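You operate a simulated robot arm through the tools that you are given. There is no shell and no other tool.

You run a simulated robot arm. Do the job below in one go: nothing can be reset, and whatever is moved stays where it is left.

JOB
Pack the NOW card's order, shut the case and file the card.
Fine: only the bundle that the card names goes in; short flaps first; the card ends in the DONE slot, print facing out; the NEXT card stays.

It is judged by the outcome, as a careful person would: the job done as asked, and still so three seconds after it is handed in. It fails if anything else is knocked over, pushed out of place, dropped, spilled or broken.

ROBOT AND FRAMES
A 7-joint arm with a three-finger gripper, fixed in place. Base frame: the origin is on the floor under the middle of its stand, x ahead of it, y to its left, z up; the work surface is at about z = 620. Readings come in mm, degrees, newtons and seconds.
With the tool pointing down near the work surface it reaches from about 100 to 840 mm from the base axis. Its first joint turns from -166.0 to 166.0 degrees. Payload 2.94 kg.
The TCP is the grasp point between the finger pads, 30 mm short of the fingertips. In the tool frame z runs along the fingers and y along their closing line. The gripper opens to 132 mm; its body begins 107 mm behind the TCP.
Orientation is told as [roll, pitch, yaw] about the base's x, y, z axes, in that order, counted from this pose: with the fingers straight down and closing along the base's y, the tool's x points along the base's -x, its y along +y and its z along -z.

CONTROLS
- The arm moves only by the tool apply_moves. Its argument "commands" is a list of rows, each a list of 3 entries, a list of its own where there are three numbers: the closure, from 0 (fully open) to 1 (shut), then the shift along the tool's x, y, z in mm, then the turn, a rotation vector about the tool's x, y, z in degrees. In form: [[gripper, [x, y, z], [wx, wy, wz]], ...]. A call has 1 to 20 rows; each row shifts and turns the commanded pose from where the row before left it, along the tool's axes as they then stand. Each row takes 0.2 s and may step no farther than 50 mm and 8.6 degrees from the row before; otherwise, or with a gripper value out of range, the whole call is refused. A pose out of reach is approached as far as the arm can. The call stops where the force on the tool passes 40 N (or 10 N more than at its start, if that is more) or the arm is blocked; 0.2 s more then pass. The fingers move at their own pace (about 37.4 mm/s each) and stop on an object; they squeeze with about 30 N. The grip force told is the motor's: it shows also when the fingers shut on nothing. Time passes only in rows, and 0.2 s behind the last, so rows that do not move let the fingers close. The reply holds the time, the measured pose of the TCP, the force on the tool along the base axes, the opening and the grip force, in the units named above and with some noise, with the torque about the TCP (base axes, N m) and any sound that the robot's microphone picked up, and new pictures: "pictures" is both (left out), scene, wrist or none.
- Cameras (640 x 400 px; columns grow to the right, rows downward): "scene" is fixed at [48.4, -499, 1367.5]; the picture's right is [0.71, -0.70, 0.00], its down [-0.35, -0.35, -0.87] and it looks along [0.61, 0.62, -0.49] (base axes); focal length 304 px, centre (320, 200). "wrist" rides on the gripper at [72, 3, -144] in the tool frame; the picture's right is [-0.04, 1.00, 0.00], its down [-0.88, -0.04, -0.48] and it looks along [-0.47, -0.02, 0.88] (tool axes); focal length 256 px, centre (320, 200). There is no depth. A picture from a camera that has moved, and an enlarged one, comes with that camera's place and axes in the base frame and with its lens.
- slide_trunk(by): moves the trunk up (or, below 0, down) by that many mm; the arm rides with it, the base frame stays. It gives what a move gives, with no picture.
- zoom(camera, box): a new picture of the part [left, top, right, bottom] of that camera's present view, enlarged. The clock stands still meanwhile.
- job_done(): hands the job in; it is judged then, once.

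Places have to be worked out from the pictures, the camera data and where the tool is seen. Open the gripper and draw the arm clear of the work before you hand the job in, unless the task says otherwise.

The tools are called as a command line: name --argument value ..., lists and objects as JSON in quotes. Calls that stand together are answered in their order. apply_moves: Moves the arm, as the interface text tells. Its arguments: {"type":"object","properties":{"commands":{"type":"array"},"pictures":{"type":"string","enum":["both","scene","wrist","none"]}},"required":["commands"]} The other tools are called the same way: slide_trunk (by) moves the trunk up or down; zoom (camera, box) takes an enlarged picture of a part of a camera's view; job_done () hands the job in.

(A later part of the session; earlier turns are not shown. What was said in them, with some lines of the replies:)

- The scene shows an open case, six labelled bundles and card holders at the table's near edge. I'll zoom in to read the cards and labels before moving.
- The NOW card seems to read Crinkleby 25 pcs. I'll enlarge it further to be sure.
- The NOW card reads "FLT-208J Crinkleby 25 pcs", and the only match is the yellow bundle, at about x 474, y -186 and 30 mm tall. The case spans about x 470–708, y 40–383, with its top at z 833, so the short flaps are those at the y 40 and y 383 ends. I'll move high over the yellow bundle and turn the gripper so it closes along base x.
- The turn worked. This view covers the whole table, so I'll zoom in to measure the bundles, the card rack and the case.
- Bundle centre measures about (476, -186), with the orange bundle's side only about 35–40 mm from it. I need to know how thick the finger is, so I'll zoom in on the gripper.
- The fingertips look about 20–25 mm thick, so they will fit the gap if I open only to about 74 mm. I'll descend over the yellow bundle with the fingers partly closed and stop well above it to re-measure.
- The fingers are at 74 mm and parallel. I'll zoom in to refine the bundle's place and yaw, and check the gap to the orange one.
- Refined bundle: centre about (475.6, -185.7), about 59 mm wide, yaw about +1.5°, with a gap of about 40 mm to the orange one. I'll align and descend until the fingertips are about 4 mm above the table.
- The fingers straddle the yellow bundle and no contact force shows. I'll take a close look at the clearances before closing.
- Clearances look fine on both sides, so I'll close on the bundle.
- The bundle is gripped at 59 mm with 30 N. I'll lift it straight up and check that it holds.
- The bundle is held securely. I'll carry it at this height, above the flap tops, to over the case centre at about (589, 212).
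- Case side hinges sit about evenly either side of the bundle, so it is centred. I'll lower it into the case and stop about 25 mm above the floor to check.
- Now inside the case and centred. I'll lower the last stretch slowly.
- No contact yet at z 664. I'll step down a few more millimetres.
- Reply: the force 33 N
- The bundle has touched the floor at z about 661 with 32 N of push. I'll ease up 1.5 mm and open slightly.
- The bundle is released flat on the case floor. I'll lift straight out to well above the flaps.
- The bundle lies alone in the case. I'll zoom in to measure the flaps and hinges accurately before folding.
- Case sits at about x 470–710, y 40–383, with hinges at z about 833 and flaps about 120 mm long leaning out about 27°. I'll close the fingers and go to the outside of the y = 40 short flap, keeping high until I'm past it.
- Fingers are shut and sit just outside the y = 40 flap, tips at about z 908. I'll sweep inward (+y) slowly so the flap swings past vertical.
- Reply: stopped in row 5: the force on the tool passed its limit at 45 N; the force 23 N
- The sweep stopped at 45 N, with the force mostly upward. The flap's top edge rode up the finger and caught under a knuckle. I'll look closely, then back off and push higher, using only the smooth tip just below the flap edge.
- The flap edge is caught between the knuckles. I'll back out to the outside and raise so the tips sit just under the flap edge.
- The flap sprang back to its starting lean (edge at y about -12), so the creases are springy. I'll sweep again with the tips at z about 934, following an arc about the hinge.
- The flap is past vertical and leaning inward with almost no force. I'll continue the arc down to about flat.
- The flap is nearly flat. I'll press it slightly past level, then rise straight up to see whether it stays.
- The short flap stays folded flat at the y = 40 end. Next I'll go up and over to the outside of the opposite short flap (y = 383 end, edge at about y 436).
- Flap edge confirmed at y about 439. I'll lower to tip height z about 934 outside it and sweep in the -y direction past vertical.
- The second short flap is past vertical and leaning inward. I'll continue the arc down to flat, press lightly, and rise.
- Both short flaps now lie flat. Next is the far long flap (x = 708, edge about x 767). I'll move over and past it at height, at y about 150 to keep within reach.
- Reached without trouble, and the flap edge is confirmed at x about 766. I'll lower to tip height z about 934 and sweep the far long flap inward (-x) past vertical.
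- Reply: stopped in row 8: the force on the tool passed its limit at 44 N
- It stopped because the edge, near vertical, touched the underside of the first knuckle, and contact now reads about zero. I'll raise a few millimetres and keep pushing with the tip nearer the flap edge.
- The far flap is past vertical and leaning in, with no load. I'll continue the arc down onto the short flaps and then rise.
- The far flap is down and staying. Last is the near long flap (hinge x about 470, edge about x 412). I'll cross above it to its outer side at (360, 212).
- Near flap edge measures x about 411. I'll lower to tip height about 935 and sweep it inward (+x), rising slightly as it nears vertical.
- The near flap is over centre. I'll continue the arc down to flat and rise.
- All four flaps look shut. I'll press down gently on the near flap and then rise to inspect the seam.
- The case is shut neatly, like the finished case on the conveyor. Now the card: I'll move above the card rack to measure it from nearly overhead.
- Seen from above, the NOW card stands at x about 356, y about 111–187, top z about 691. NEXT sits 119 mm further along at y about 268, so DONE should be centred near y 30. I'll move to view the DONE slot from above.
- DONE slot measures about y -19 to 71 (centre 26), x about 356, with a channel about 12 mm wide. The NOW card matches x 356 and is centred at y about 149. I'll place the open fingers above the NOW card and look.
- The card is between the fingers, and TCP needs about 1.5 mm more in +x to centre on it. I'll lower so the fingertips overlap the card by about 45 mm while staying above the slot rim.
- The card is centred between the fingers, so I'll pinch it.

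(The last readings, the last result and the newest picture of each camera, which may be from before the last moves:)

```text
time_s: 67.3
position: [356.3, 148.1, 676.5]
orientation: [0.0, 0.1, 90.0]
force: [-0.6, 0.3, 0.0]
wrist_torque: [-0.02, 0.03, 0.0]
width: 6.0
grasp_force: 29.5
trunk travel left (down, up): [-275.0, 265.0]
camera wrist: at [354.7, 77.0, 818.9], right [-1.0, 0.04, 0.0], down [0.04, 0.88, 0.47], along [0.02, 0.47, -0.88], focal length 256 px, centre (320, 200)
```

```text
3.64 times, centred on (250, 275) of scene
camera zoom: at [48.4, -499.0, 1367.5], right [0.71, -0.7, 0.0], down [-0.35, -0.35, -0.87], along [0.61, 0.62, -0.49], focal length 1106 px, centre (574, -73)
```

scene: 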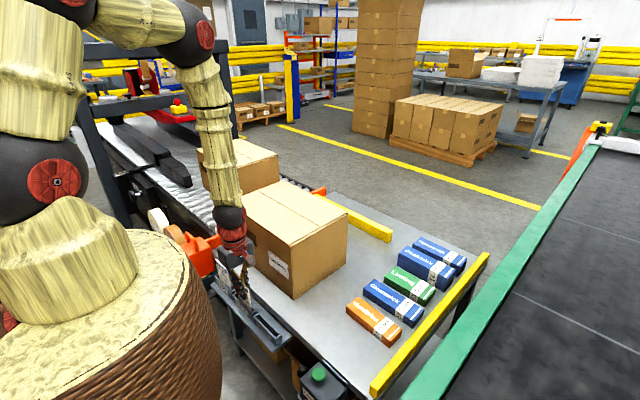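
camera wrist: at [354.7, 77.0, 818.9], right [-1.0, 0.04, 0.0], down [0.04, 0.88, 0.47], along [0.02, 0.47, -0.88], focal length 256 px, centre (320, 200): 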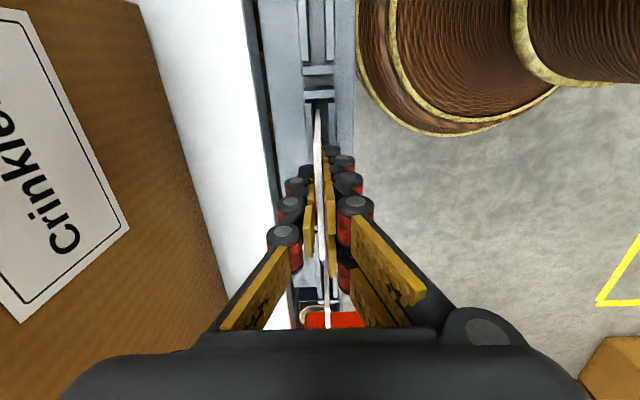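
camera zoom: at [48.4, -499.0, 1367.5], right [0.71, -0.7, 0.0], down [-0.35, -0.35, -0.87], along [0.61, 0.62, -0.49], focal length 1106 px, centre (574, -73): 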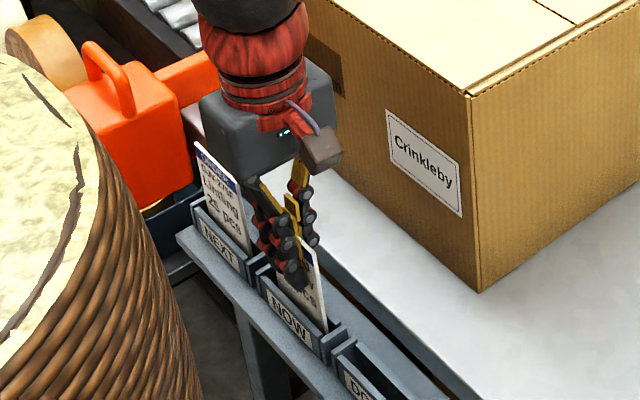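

The card is held at 6 mm with 29.5 N. I'll lift straight up, slowly at first.

apply_moves --commands '[[1, [0, 0, -8], [0, 0, 0]], [1, [0, 0, -12], [0, 0, 0]], [1, [0, 0, -20], [0, 0, 0]], [1, [0, 0, -20], [0, 0, 0]], [1, [0, 0, -25], [0, 0, 0]], [1, [0, 0, -25], [0, 0, 0]], [1, [0, 0, -25], [0, 0, 0]], [1, [0, 0, 0], [0, 0, 0]]]' --pictures "both"

zoom --camera "wrist" --box '[240, 60, 400, 260]'

zoom --camera "scene" --box '[200, 200, 320, 330]'

```text
time_s: 69.1
position: [354.2, 150.8, 808.6]
orientation: [0.1, 0.1, 90.0]
force: [-0.9, 0.6, -0.5]
wrist_torque: [0.03, -0.01, -0.01]
width: 6.1
grasp_force: 29.9
trunk travel left (down, up): [-275.0, 265.0]
camera wrist: at [352.1, 77.9, 951.8], right [-1.0, 0.04, 0.0], down [0.04, 0.88, 0.47], along [0.02, 0.47, -0.88], focal length 256 px, centre (320, 200)
```

scene: 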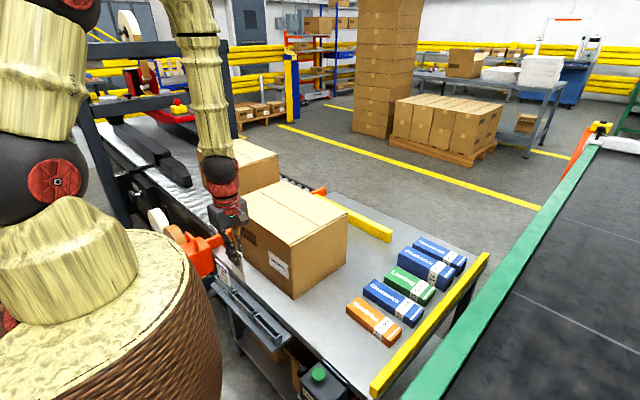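
wrist: 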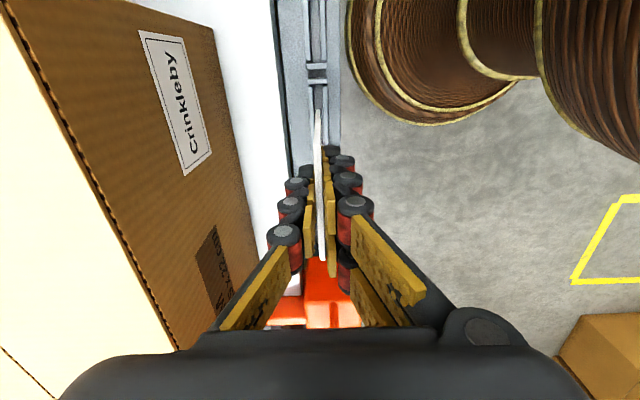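

```text
2.00 times, centred on (320, 160) of wrist
camera zoom: at [352.1, 77.9, 951.8], right [-1.0, 0.04, 0.0], down [0.04, 0.88, 0.47], along [0.02, 0.47, -0.88], focal length 512 px, centre (320, 280)
```

zoom: 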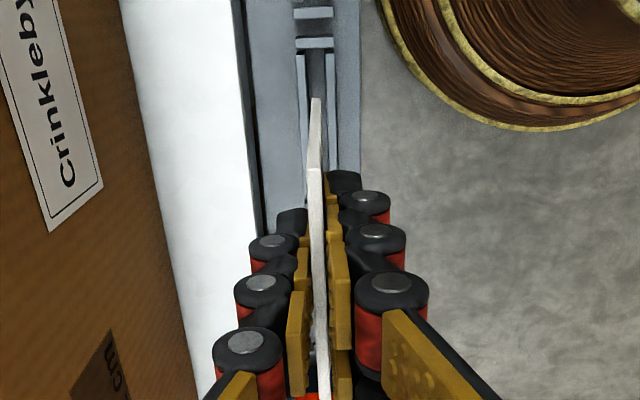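

```text
3.08 times, centred on (260, 265) of scene
camera zoom: at [48.4, -499.0, 1367.5], right [0.71, -0.7, 0.0], down [-0.35, -0.35, -0.87], along [0.61, 0.62, -0.49], focal length 936 px, centre (505, 0)
```

zoom: 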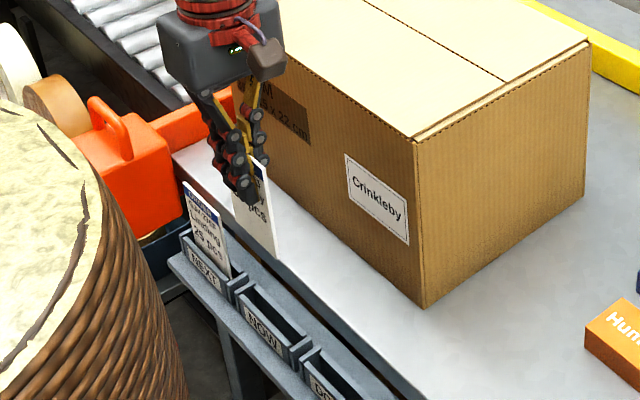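

The card is clear of the slot, with its bottom edge about 94 mm below TCP. I'll shift 120 mm in -y over DONE and lower to just above the rim to check alignment.

apply_moves --commands '[[1, [30, 0, 0], [0, 0, 0]], [1, [30, 0, 0], [0, 0, 0]], [1, [30, 0, 0], [0, 0, 0]], [1, [32, 0, 0], [0, 0, 0]], [1, [0, 0, 25], [0, 0, 0]], [1, [0, 0, 25], [0, 0, 0]], [1, [0, 0, 22], [0, 0, 0]], [1, [0, 0, 0], [0, 0, 0]], [1, [0, 0, 0], [0, 0, 0]]]' --pictures "both"

zoom --camera "wrist" --box '[260, 40, 380, 200]'

zoom --camera "scene" --box '[230, 250, 310, 360]'

```text
time_s: 71.1
position: [351.8, 24.8, 737.4]
orientation: [0.0, 0.1, 90.0]
force: [0.5, 0.7, 0.5]
wrist_torque: [-0.01, -0.01, 0.02]
width: 6.1
grasp_force: 30.3
trunk travel left (down, up): [-275.0, 265.0]
camera wrist: at [350.5, -46.8, 879.7], right [-1.0, 0.04, 0.0], down [0.04, 0.88, 0.47], along [0.02, 0.47, -0.88], focal length 256 px, centre (320, 200)
```

scene: 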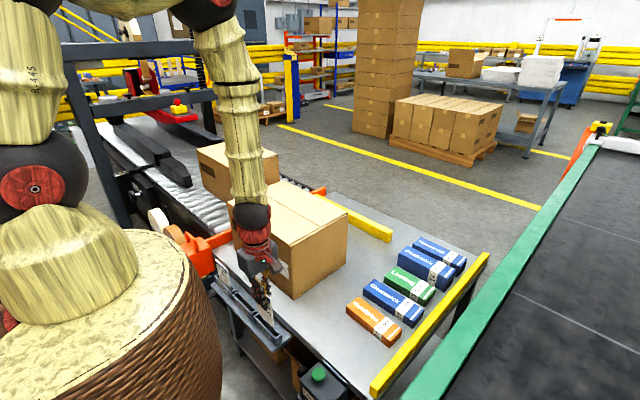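
wrist: 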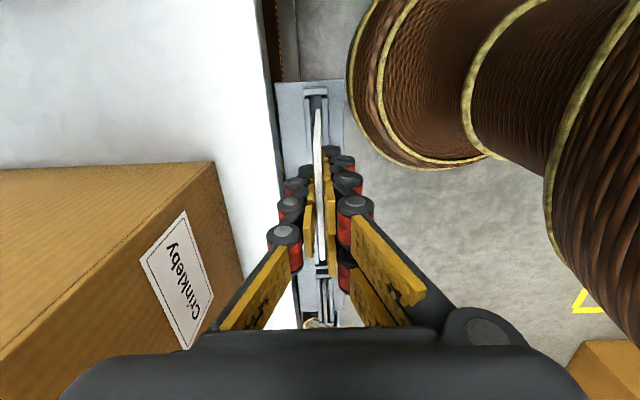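

```text
2.50 times, centred on (320, 120) of wrist
camera zoom: at [350.5, -46.8, 879.7], right [-1.0, 0.04, 0.0], down [0.04, 0.88, 0.47], along [0.02, 0.47, -0.88], focal length 640 px, centre (320, 400)
```

zoom: 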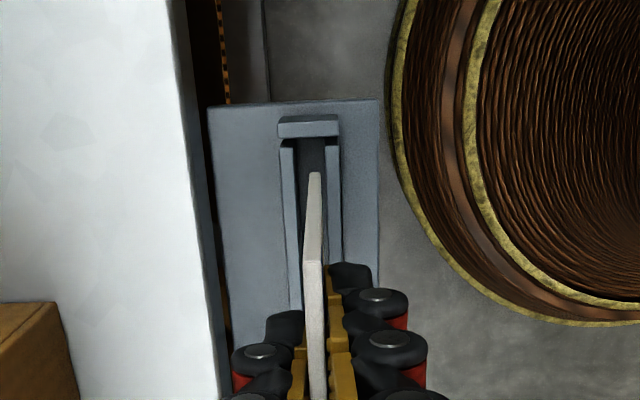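

```text
3.64 times, centred on (270, 305) of scene
camera zoom: at [48.4, -499.0, 1367.5], right [0.71, -0.7, 0.0], down [-0.35, -0.35, -0.87], along [0.61, 0.62, -0.49], focal length 1106 px, centre (502, -182)
```

zoom: 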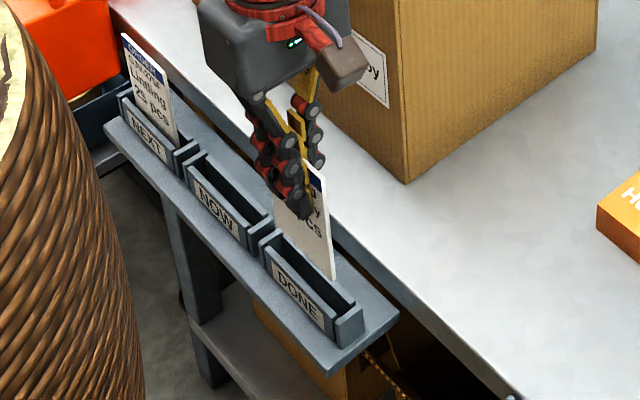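

Card bottom lines up with the DONE channel to within about 1 mm in x, with 6–9 mm spare at each end in y. I'll lower gently until it has just entered the slot and check.

apply_moves --commands '[[1, [0, 0, 8], [0, 0, 0]], [1, [0, 0, 8], [0, 0, 0]], [1, [0, 0, 8], [0, 0, 0]], [1, [0, 0, 8], [0, 0, 0]], [1, [0, 0, 0], [0, 0, 0]]]' --pictures "both"

zoom --camera "wrist" --box '[260, 40, 380, 200]'

zoom --camera "scene" --box '[230, 250, 310, 360]'

```text
time_s: 72.3
position: [354.6, 27.5, 707.3]
orientation: [-0.1, 0.1, 90.1]
force: [-0.3, -0.1, -0.3]
wrist_torque: [-0.01, -0.02, 0.0]
width: 6.0
grasp_force: 29.5
trunk travel left (down, up): [-275.0, 265.0]
camera wrist: at [352.1, -44.8, 849.1], right [-1.0, 0.04, 0.0], down [0.04, 0.88, 0.47], along [0.02, 0.47, -0.88], focal length 256 px, centre (320, 200)
```

scene: 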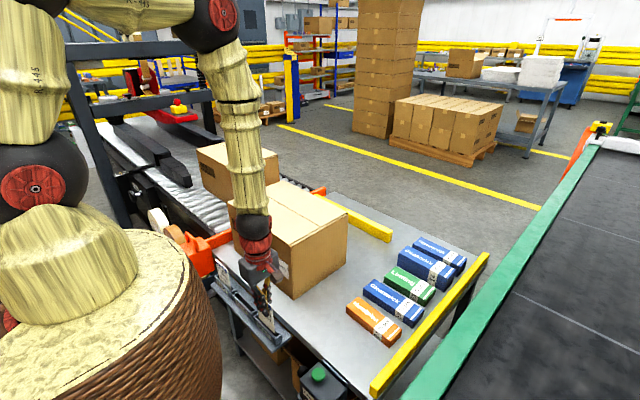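
wrist: 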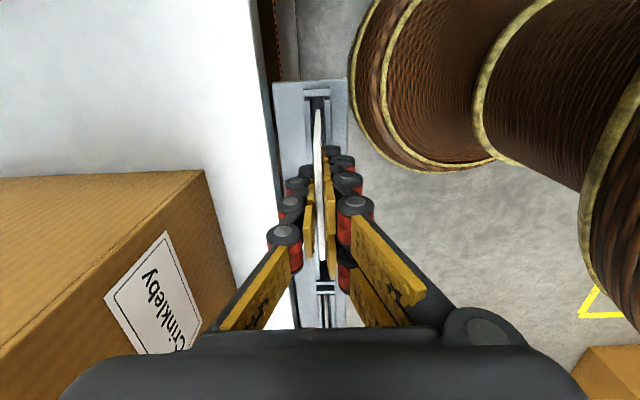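

```text
2.50 times, centred on (320, 120) of wrist
camera zoom: at [352.1, -44.8, 849.1], right [-1.0, 0.04, 0.0], down [0.04, 0.88, 0.47], along [0.02, 0.47, -0.88], focal length 640 px, centre (320, 400)
```

zoom: 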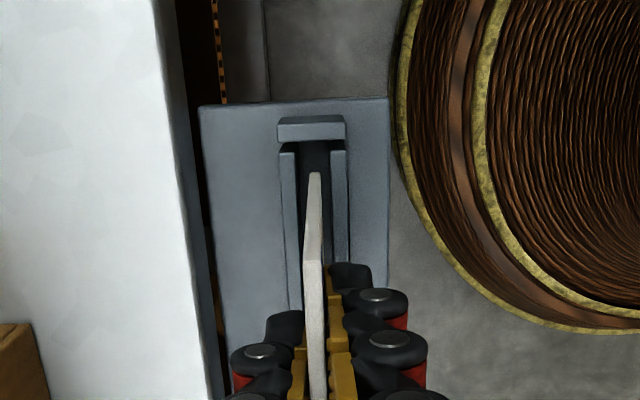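

```text
3.64 times, centred on (270, 305) of scene
camera zoom: at [48.4, -499.0, 1367.5], right [0.71, -0.7, 0.0], down [-0.35, -0.35, -0.87], along [0.61, 0.62, -0.49], focal length 1106 px, centre (502, -182)
```

zoom: 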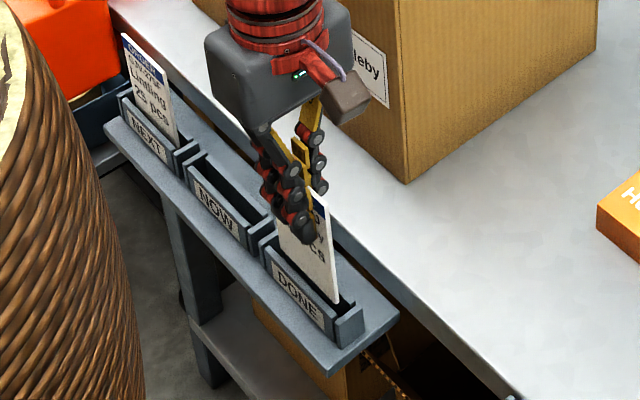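

The card is centred in the channel and at the rim. I'll continue down slowly.

apply_moves --commands '[[1, [0, 0, 6], [0, 0, 0]], [1, [0, 0, 6], [0, 0, 0]], [1, [0, 0, 6], [0, 0, 0]], [1, [0, 0, 5], [0, 0, 0]], [1, [0, 0, 0], [0, 0, 0]]]' --pictures "wrist"

zoom --camera "wrist" --box '[260, 40, 380, 200]'

zoom --camera "scene" --box '[230, 250, 310, 360]'

```text
time_s: 73.5
position: [354.8, 26.3, 683.3]
orientation: [-0.1, 0.0, 90.1]
force: [0.1, 0.2, 0.2]
wrist_torque: [0.03, 0.0, 0.03]
width: 6.0
grasp_force: 29.7
trunk travel left (down, up): [-275.0, 265.0]
camera wrist: at [353.5, -45.4, 826.0], right [-1.0, 0.04, 0.0], down [0.04, 0.88, 0.47], along [0.02, 0.47, -0.88], focal length 256 px, centre (320, 200)
```

wrist: 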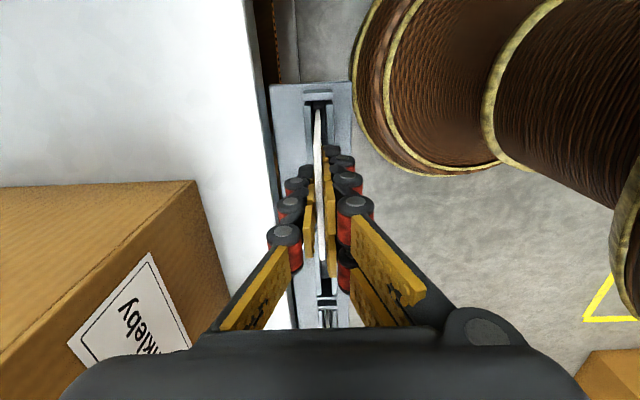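

```text
2.50 times, centred on (320, 120) of wrist
camera zoom: at [353.5, -45.4, 826.0], right [-1.0, 0.04, 0.0], down [0.04, 0.88, 0.47], along [0.02, 0.47, -0.88], focal length 640 px, centre (320, 400)
```

zoom: 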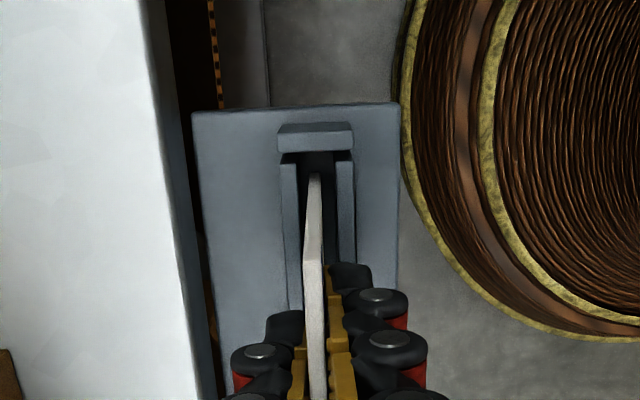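

```text
3.64 times, centred on (270, 305) of scene
camera zoom: at [48.4, -499.0, 1367.5], right [0.71, -0.7, 0.0], down [-0.35, -0.35, -0.87], along [0.61, 0.62, -0.49], focal length 1106 px, centre (502, -182)
```

zoom: 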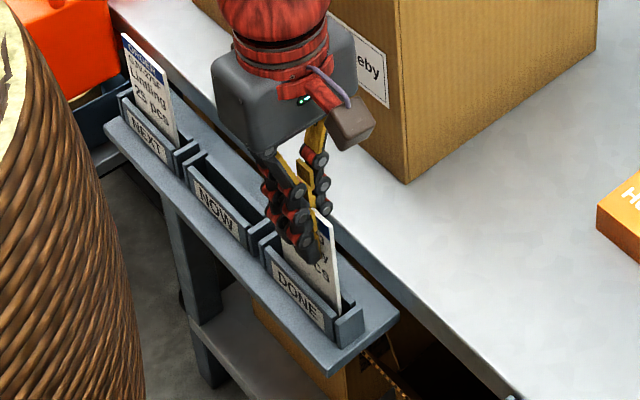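

The card is inside the DONE slot with no contact force. I'll go a few millimetres more to seat it.

apply_moves --commands '[[1, [0, 0, 3], [0, 0, 0]], [1, [0, 0, 2], [0, 0, 0]], [1, [0, 0, 1.5], [0, 0, 0]], [1, [0, 0, 0], [0, 0, 0]]]' --pictures "none"

```text
time_s: 74.5
position: [353.8, 26.5, 676.3]
orientation: [0.0, 0.1, 89.9]
force: [0.4, -0.5, -0.3]
wrist_torque: [-0.02, -0.02, 0.02]
width: 5.9
grasp_force: 30.7
trunk travel left (down, up): [-275.0, 265.0]
```

Still no contact at z 676. I'll take two more 1 mm steps.

apply_moves --commands '[[1, [0, 0, 1], [0, 0, 0]], [1, [0, 0, 1], [0, 0, 0]], [1, [0, 0, 0], [0, 0, 0]]]' --pictures "none"

```text
time_s: 75.5
position: [355.5, 26.2, 675.9]
orientation: [-0.2, 0.1, 89.8]
force: [-4.4, 0.1, 25.5]
wrist_torque: [0.11, 0.44, 0.02]
width: 5.9
grasp_force: 29.8
trunk travel left (down, up): [-275.0, 265.0]
stopped in row 3: the force on the tool passed its limit at 41 N (the readings are from after the stop); the commanded pose is now the measured one
```

The card is seated on the slot floor. I'll ease up 1 mm and open the fingers.

apply_moves --commands '[[1, [0, 0, -0.8], [0, 0, 0]], [1, [0, 0, 0], [0, 0, 0]], [0.9, [0, 0, 0], [0, 0, 0]], [0.8, [0, 0, 0], [0, 0, 0]], [0.7, [0, 0, 0], [0, 0, 0]], [0.7, [0, 0, 0], [0, 0, 0]]]' --pictures "both"

zoom --camera "wrist" --box '[240, 40, 400, 240]'

zoom --camera "scene" --box '[230, 250, 310, 360]'

```text
time_s: 76.9
position: [355.5, 26.4, 674.7]
orientation: [-0.1, 0.2, 90.1]
force: [0.0, -0.2, 0.7]
wrist_torque: [0.02, 0.0, 0.01]
width: 39.7
grasp_force: 0.1
trunk travel left (down, up): [-275.0, 265.0]
camera wrist: at [353.6, -45.0, 817.8], right [-1.0, 0.04, 0.0], down [0.04, 0.88, 0.47], along [0.02, 0.47, -0.88], focal length 256 px, centre (320, 200)
```

scene: 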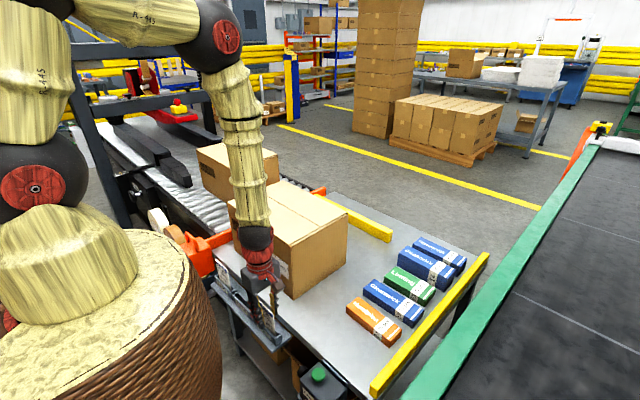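
wrist: 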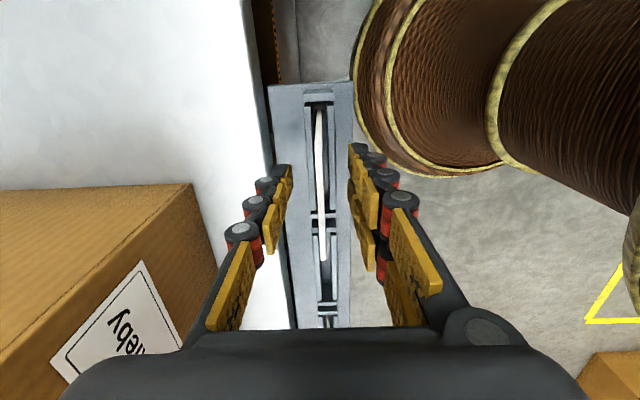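

```text
2.00 times, centred on (320, 140) of wrist
camera zoom: at [353.6, -45.0, 817.8], right [-1.0, 0.04, 0.0], down [0.04, 0.88, 0.47], along [0.02, 0.47, -0.88], focal length 512 px, centre (320, 320)
```

zoom: 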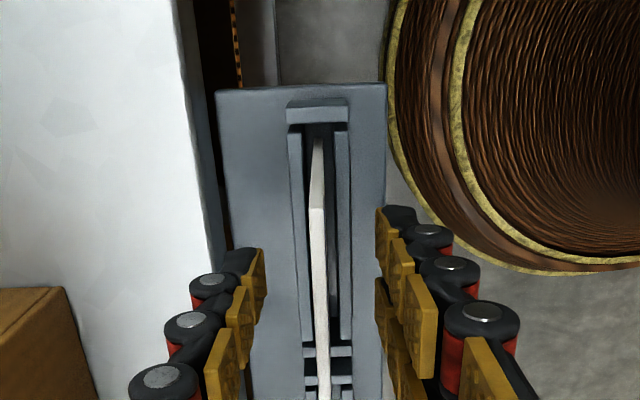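

```text
3.64 times, centred on (270, 305) of scene
camera zoom: at [48.4, -499.0, 1367.5], right [0.71, -0.7, 0.0], down [-0.35, -0.35, -0.87], along [0.61, 0.62, -0.49], focal length 1106 px, centre (502, -182)
```

zoom: 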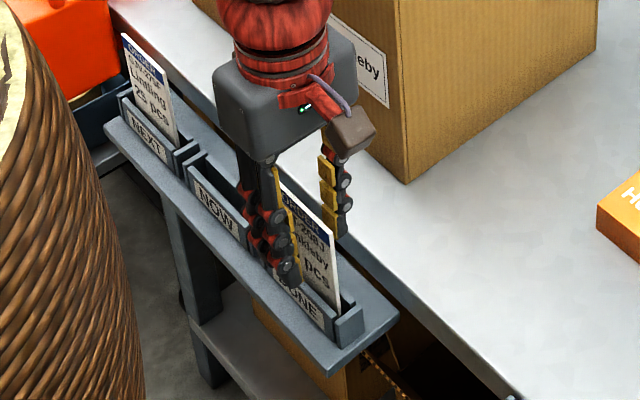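

The card stands in the DONE slot, free of the fingers. I'll rise straight up and then move the arm well clear.

apply_moves --commands '[[0.7, [0, 0, -10], [0, 0, 0]], [0.7, [0, 0, -20], [0, 0, 0]], [0.7, [0, 0, -30], [0, 0, 0]], [0.7, [0, 0, -40], [0, 0, 0]], [0.7, [0, 0, -45], [0, 0, 0]], [0.5, [0, 0, -45], [0, 0, 0]], [0.3, [0, 0, -45], [0, 0, 0]], [0, [0, 0, -45], [0, 0, 0]], [0, [0, 0, -45], [0, 0, 0]], [0, [0, 0, -45], [0, 0, 0]], [0, [0, 0, 0], [0, 0, 0]]]' --pictures "both"

zoom --camera "scene" --box '[200, 240, 310, 360]'

zoom --camera "scene" --box '[190, 140, 490, 390]'

```text
time_s: 79.3
position: [358.0, 24.5, 1042.0]
orientation: [-0.1, 0.2, 90.0]
force: [0.2, 0.2, 0.4]
wrist_torque: [0.02, -0.03, 0.01]
width: 130.8
grasp_force: 0.1
trunk travel left (down, up): [-275.0, 265.0]
camera wrist: at [354.9, -46.5, 1184.4], right [-1.0, 0.04, 0.0], down [0.04, 0.88, 0.47], along [0.02, 0.47, -0.88], focal length 256 px, centre (320, 200)
```

scene: 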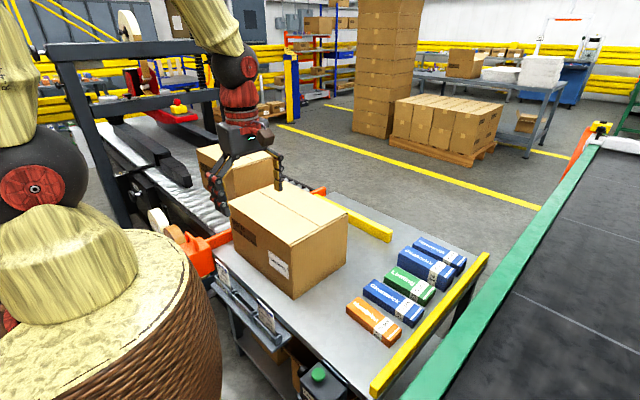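
wrist: 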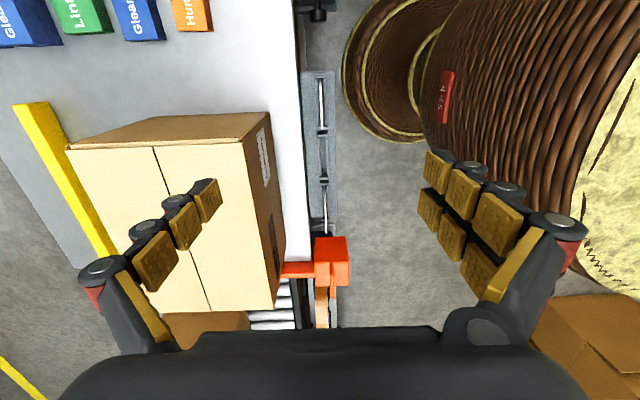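

```text
3.33 times, centred on (255, 300) of scene
camera zoom: at [48.4, -499.0, 1367.5], right [0.71, -0.7, 0.0], down [-0.35, -0.35, -0.87], along [0.61, 0.62, -0.49], focal length 1014 px, centre (537, -133)
```

zoom: 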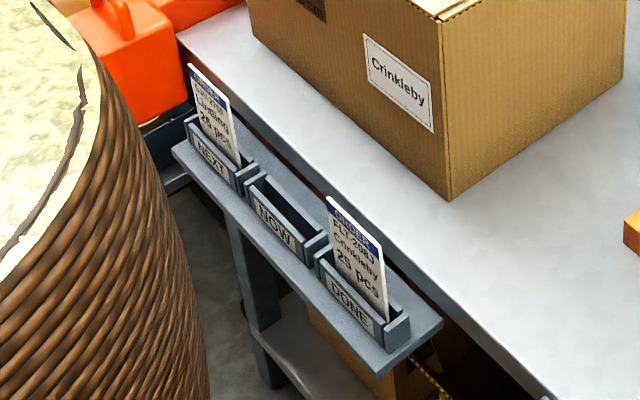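

```text
1.60 times, centred on (340, 265) of scene
camera zoom: at [48.4, -499.0, 1367.5], right [0.71, -0.7, 0.0], down [-0.35, -0.35, -0.87], along [0.61, 0.62, -0.49], focal length 487 px, centre (288, 96)
```

zoom: 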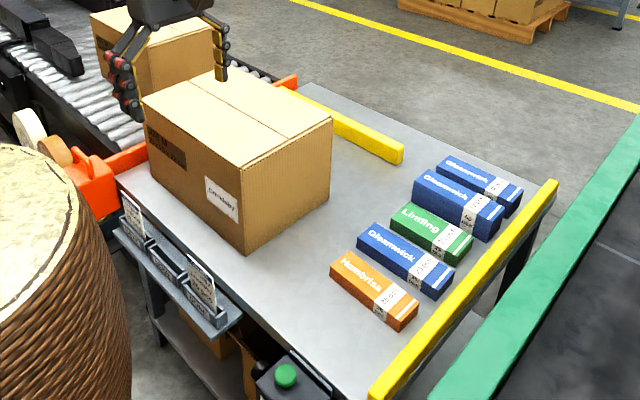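

The card stands in DONE with its print facing out like NEXT, the case is shut and everything else is in place. I'll raise the arm further clear and take a final look.

apply_moves --commands '[[0, [20, 0, -40], [0, 0, 0]], [0, [20, 0, -40], [0, 0, 0]], [0, [20, 0, -40], [0, 0, 0]], [0, [20, 0, -20], [0, 0, 0]], [0, [0, 0, 0], [0, 0, 0]], [0, [0, 0, 0], [0, 0, 0]]]' --pictures "both"

zoom --camera "scene" --box '[190, 150, 370, 310]'

```text
time_s: 80.7
position: [356.3, -52.7, 1183.8]
orientation: [-0.1, 0.2, 90.1]
force: [-0.9, -0.8, -0.7]
wrist_torque: [-0.01, 0.02, 0.0]
width: 131.9
grasp_force: 0.1
trunk travel left (down, up): [-275.0, 265.0]
camera wrist: at [354.1, -125.4, 1327.0], right [-1.0, 0.04, 0.0], down [0.04, 0.88, 0.47], along [0.02, 0.47, -0.88], focal length 256 px, centre (320, 200)
```

scene: 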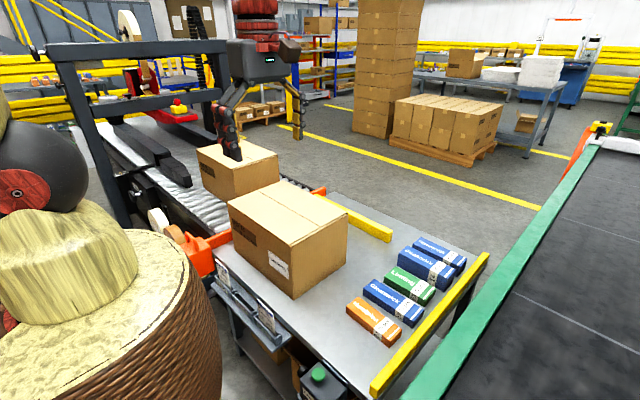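
wrist: 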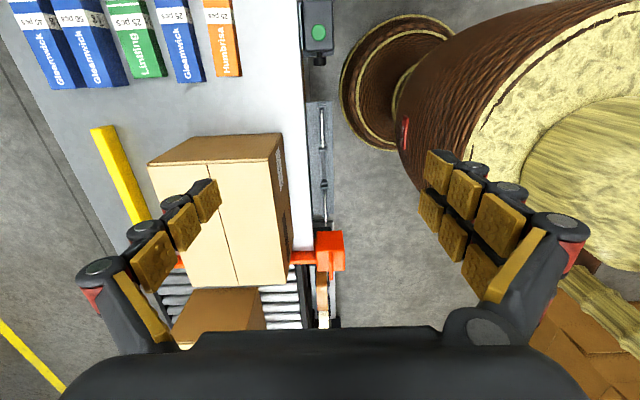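

```text
2.50 times, centred on (280, 230) of scene
camera zoom: at [48.4, -499.0, 1367.5], right [0.71, -0.7, 0.0], down [-0.35, -0.35, -0.87], along [0.61, 0.62, -0.49], focal length 761 px, centre (420, 125)
```

zoom: 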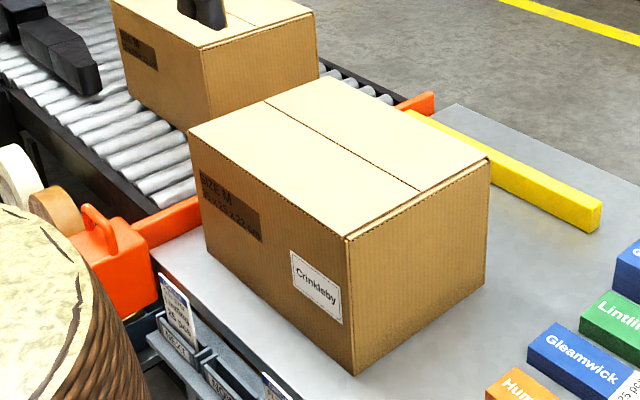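

The case is shut flat with only the Crinkleby bundle inside. The card is in DONE print outward, NEXT is untouched, and the arm is clear with the gripper open, so I'm handing in the job.

job_done

```text
The job is handed in.
```

The NOW card's order is packed, the case is shut, the card is filed, and I've handed the job in. I haven't seen the judge's result.

- **Order:** The NOW card read "FLT-208J Crinkleby 25 pcs". I put the yellow Crinkleby bundle in the case and nothing else.
- **Case:** I folded the two short flaps first, then the two long ones. All four stayed flat, and the closed case looks like the finished one on the conveyor.
- **Card:** It is seated in the DONE slot with its print facing out. The NEXT card is still in its slot.
- **Hiccups:** Two flap pushes stopped on the force limit (about 45 N) when a flap edge caught on a finger knuckle. I backed off from the first and raised the fingers a little on the second. I saw no shift in the case or damage to it afterwards.

In the last pictures the other bundles were where they started, and the arm was raised clear with the gripper open.
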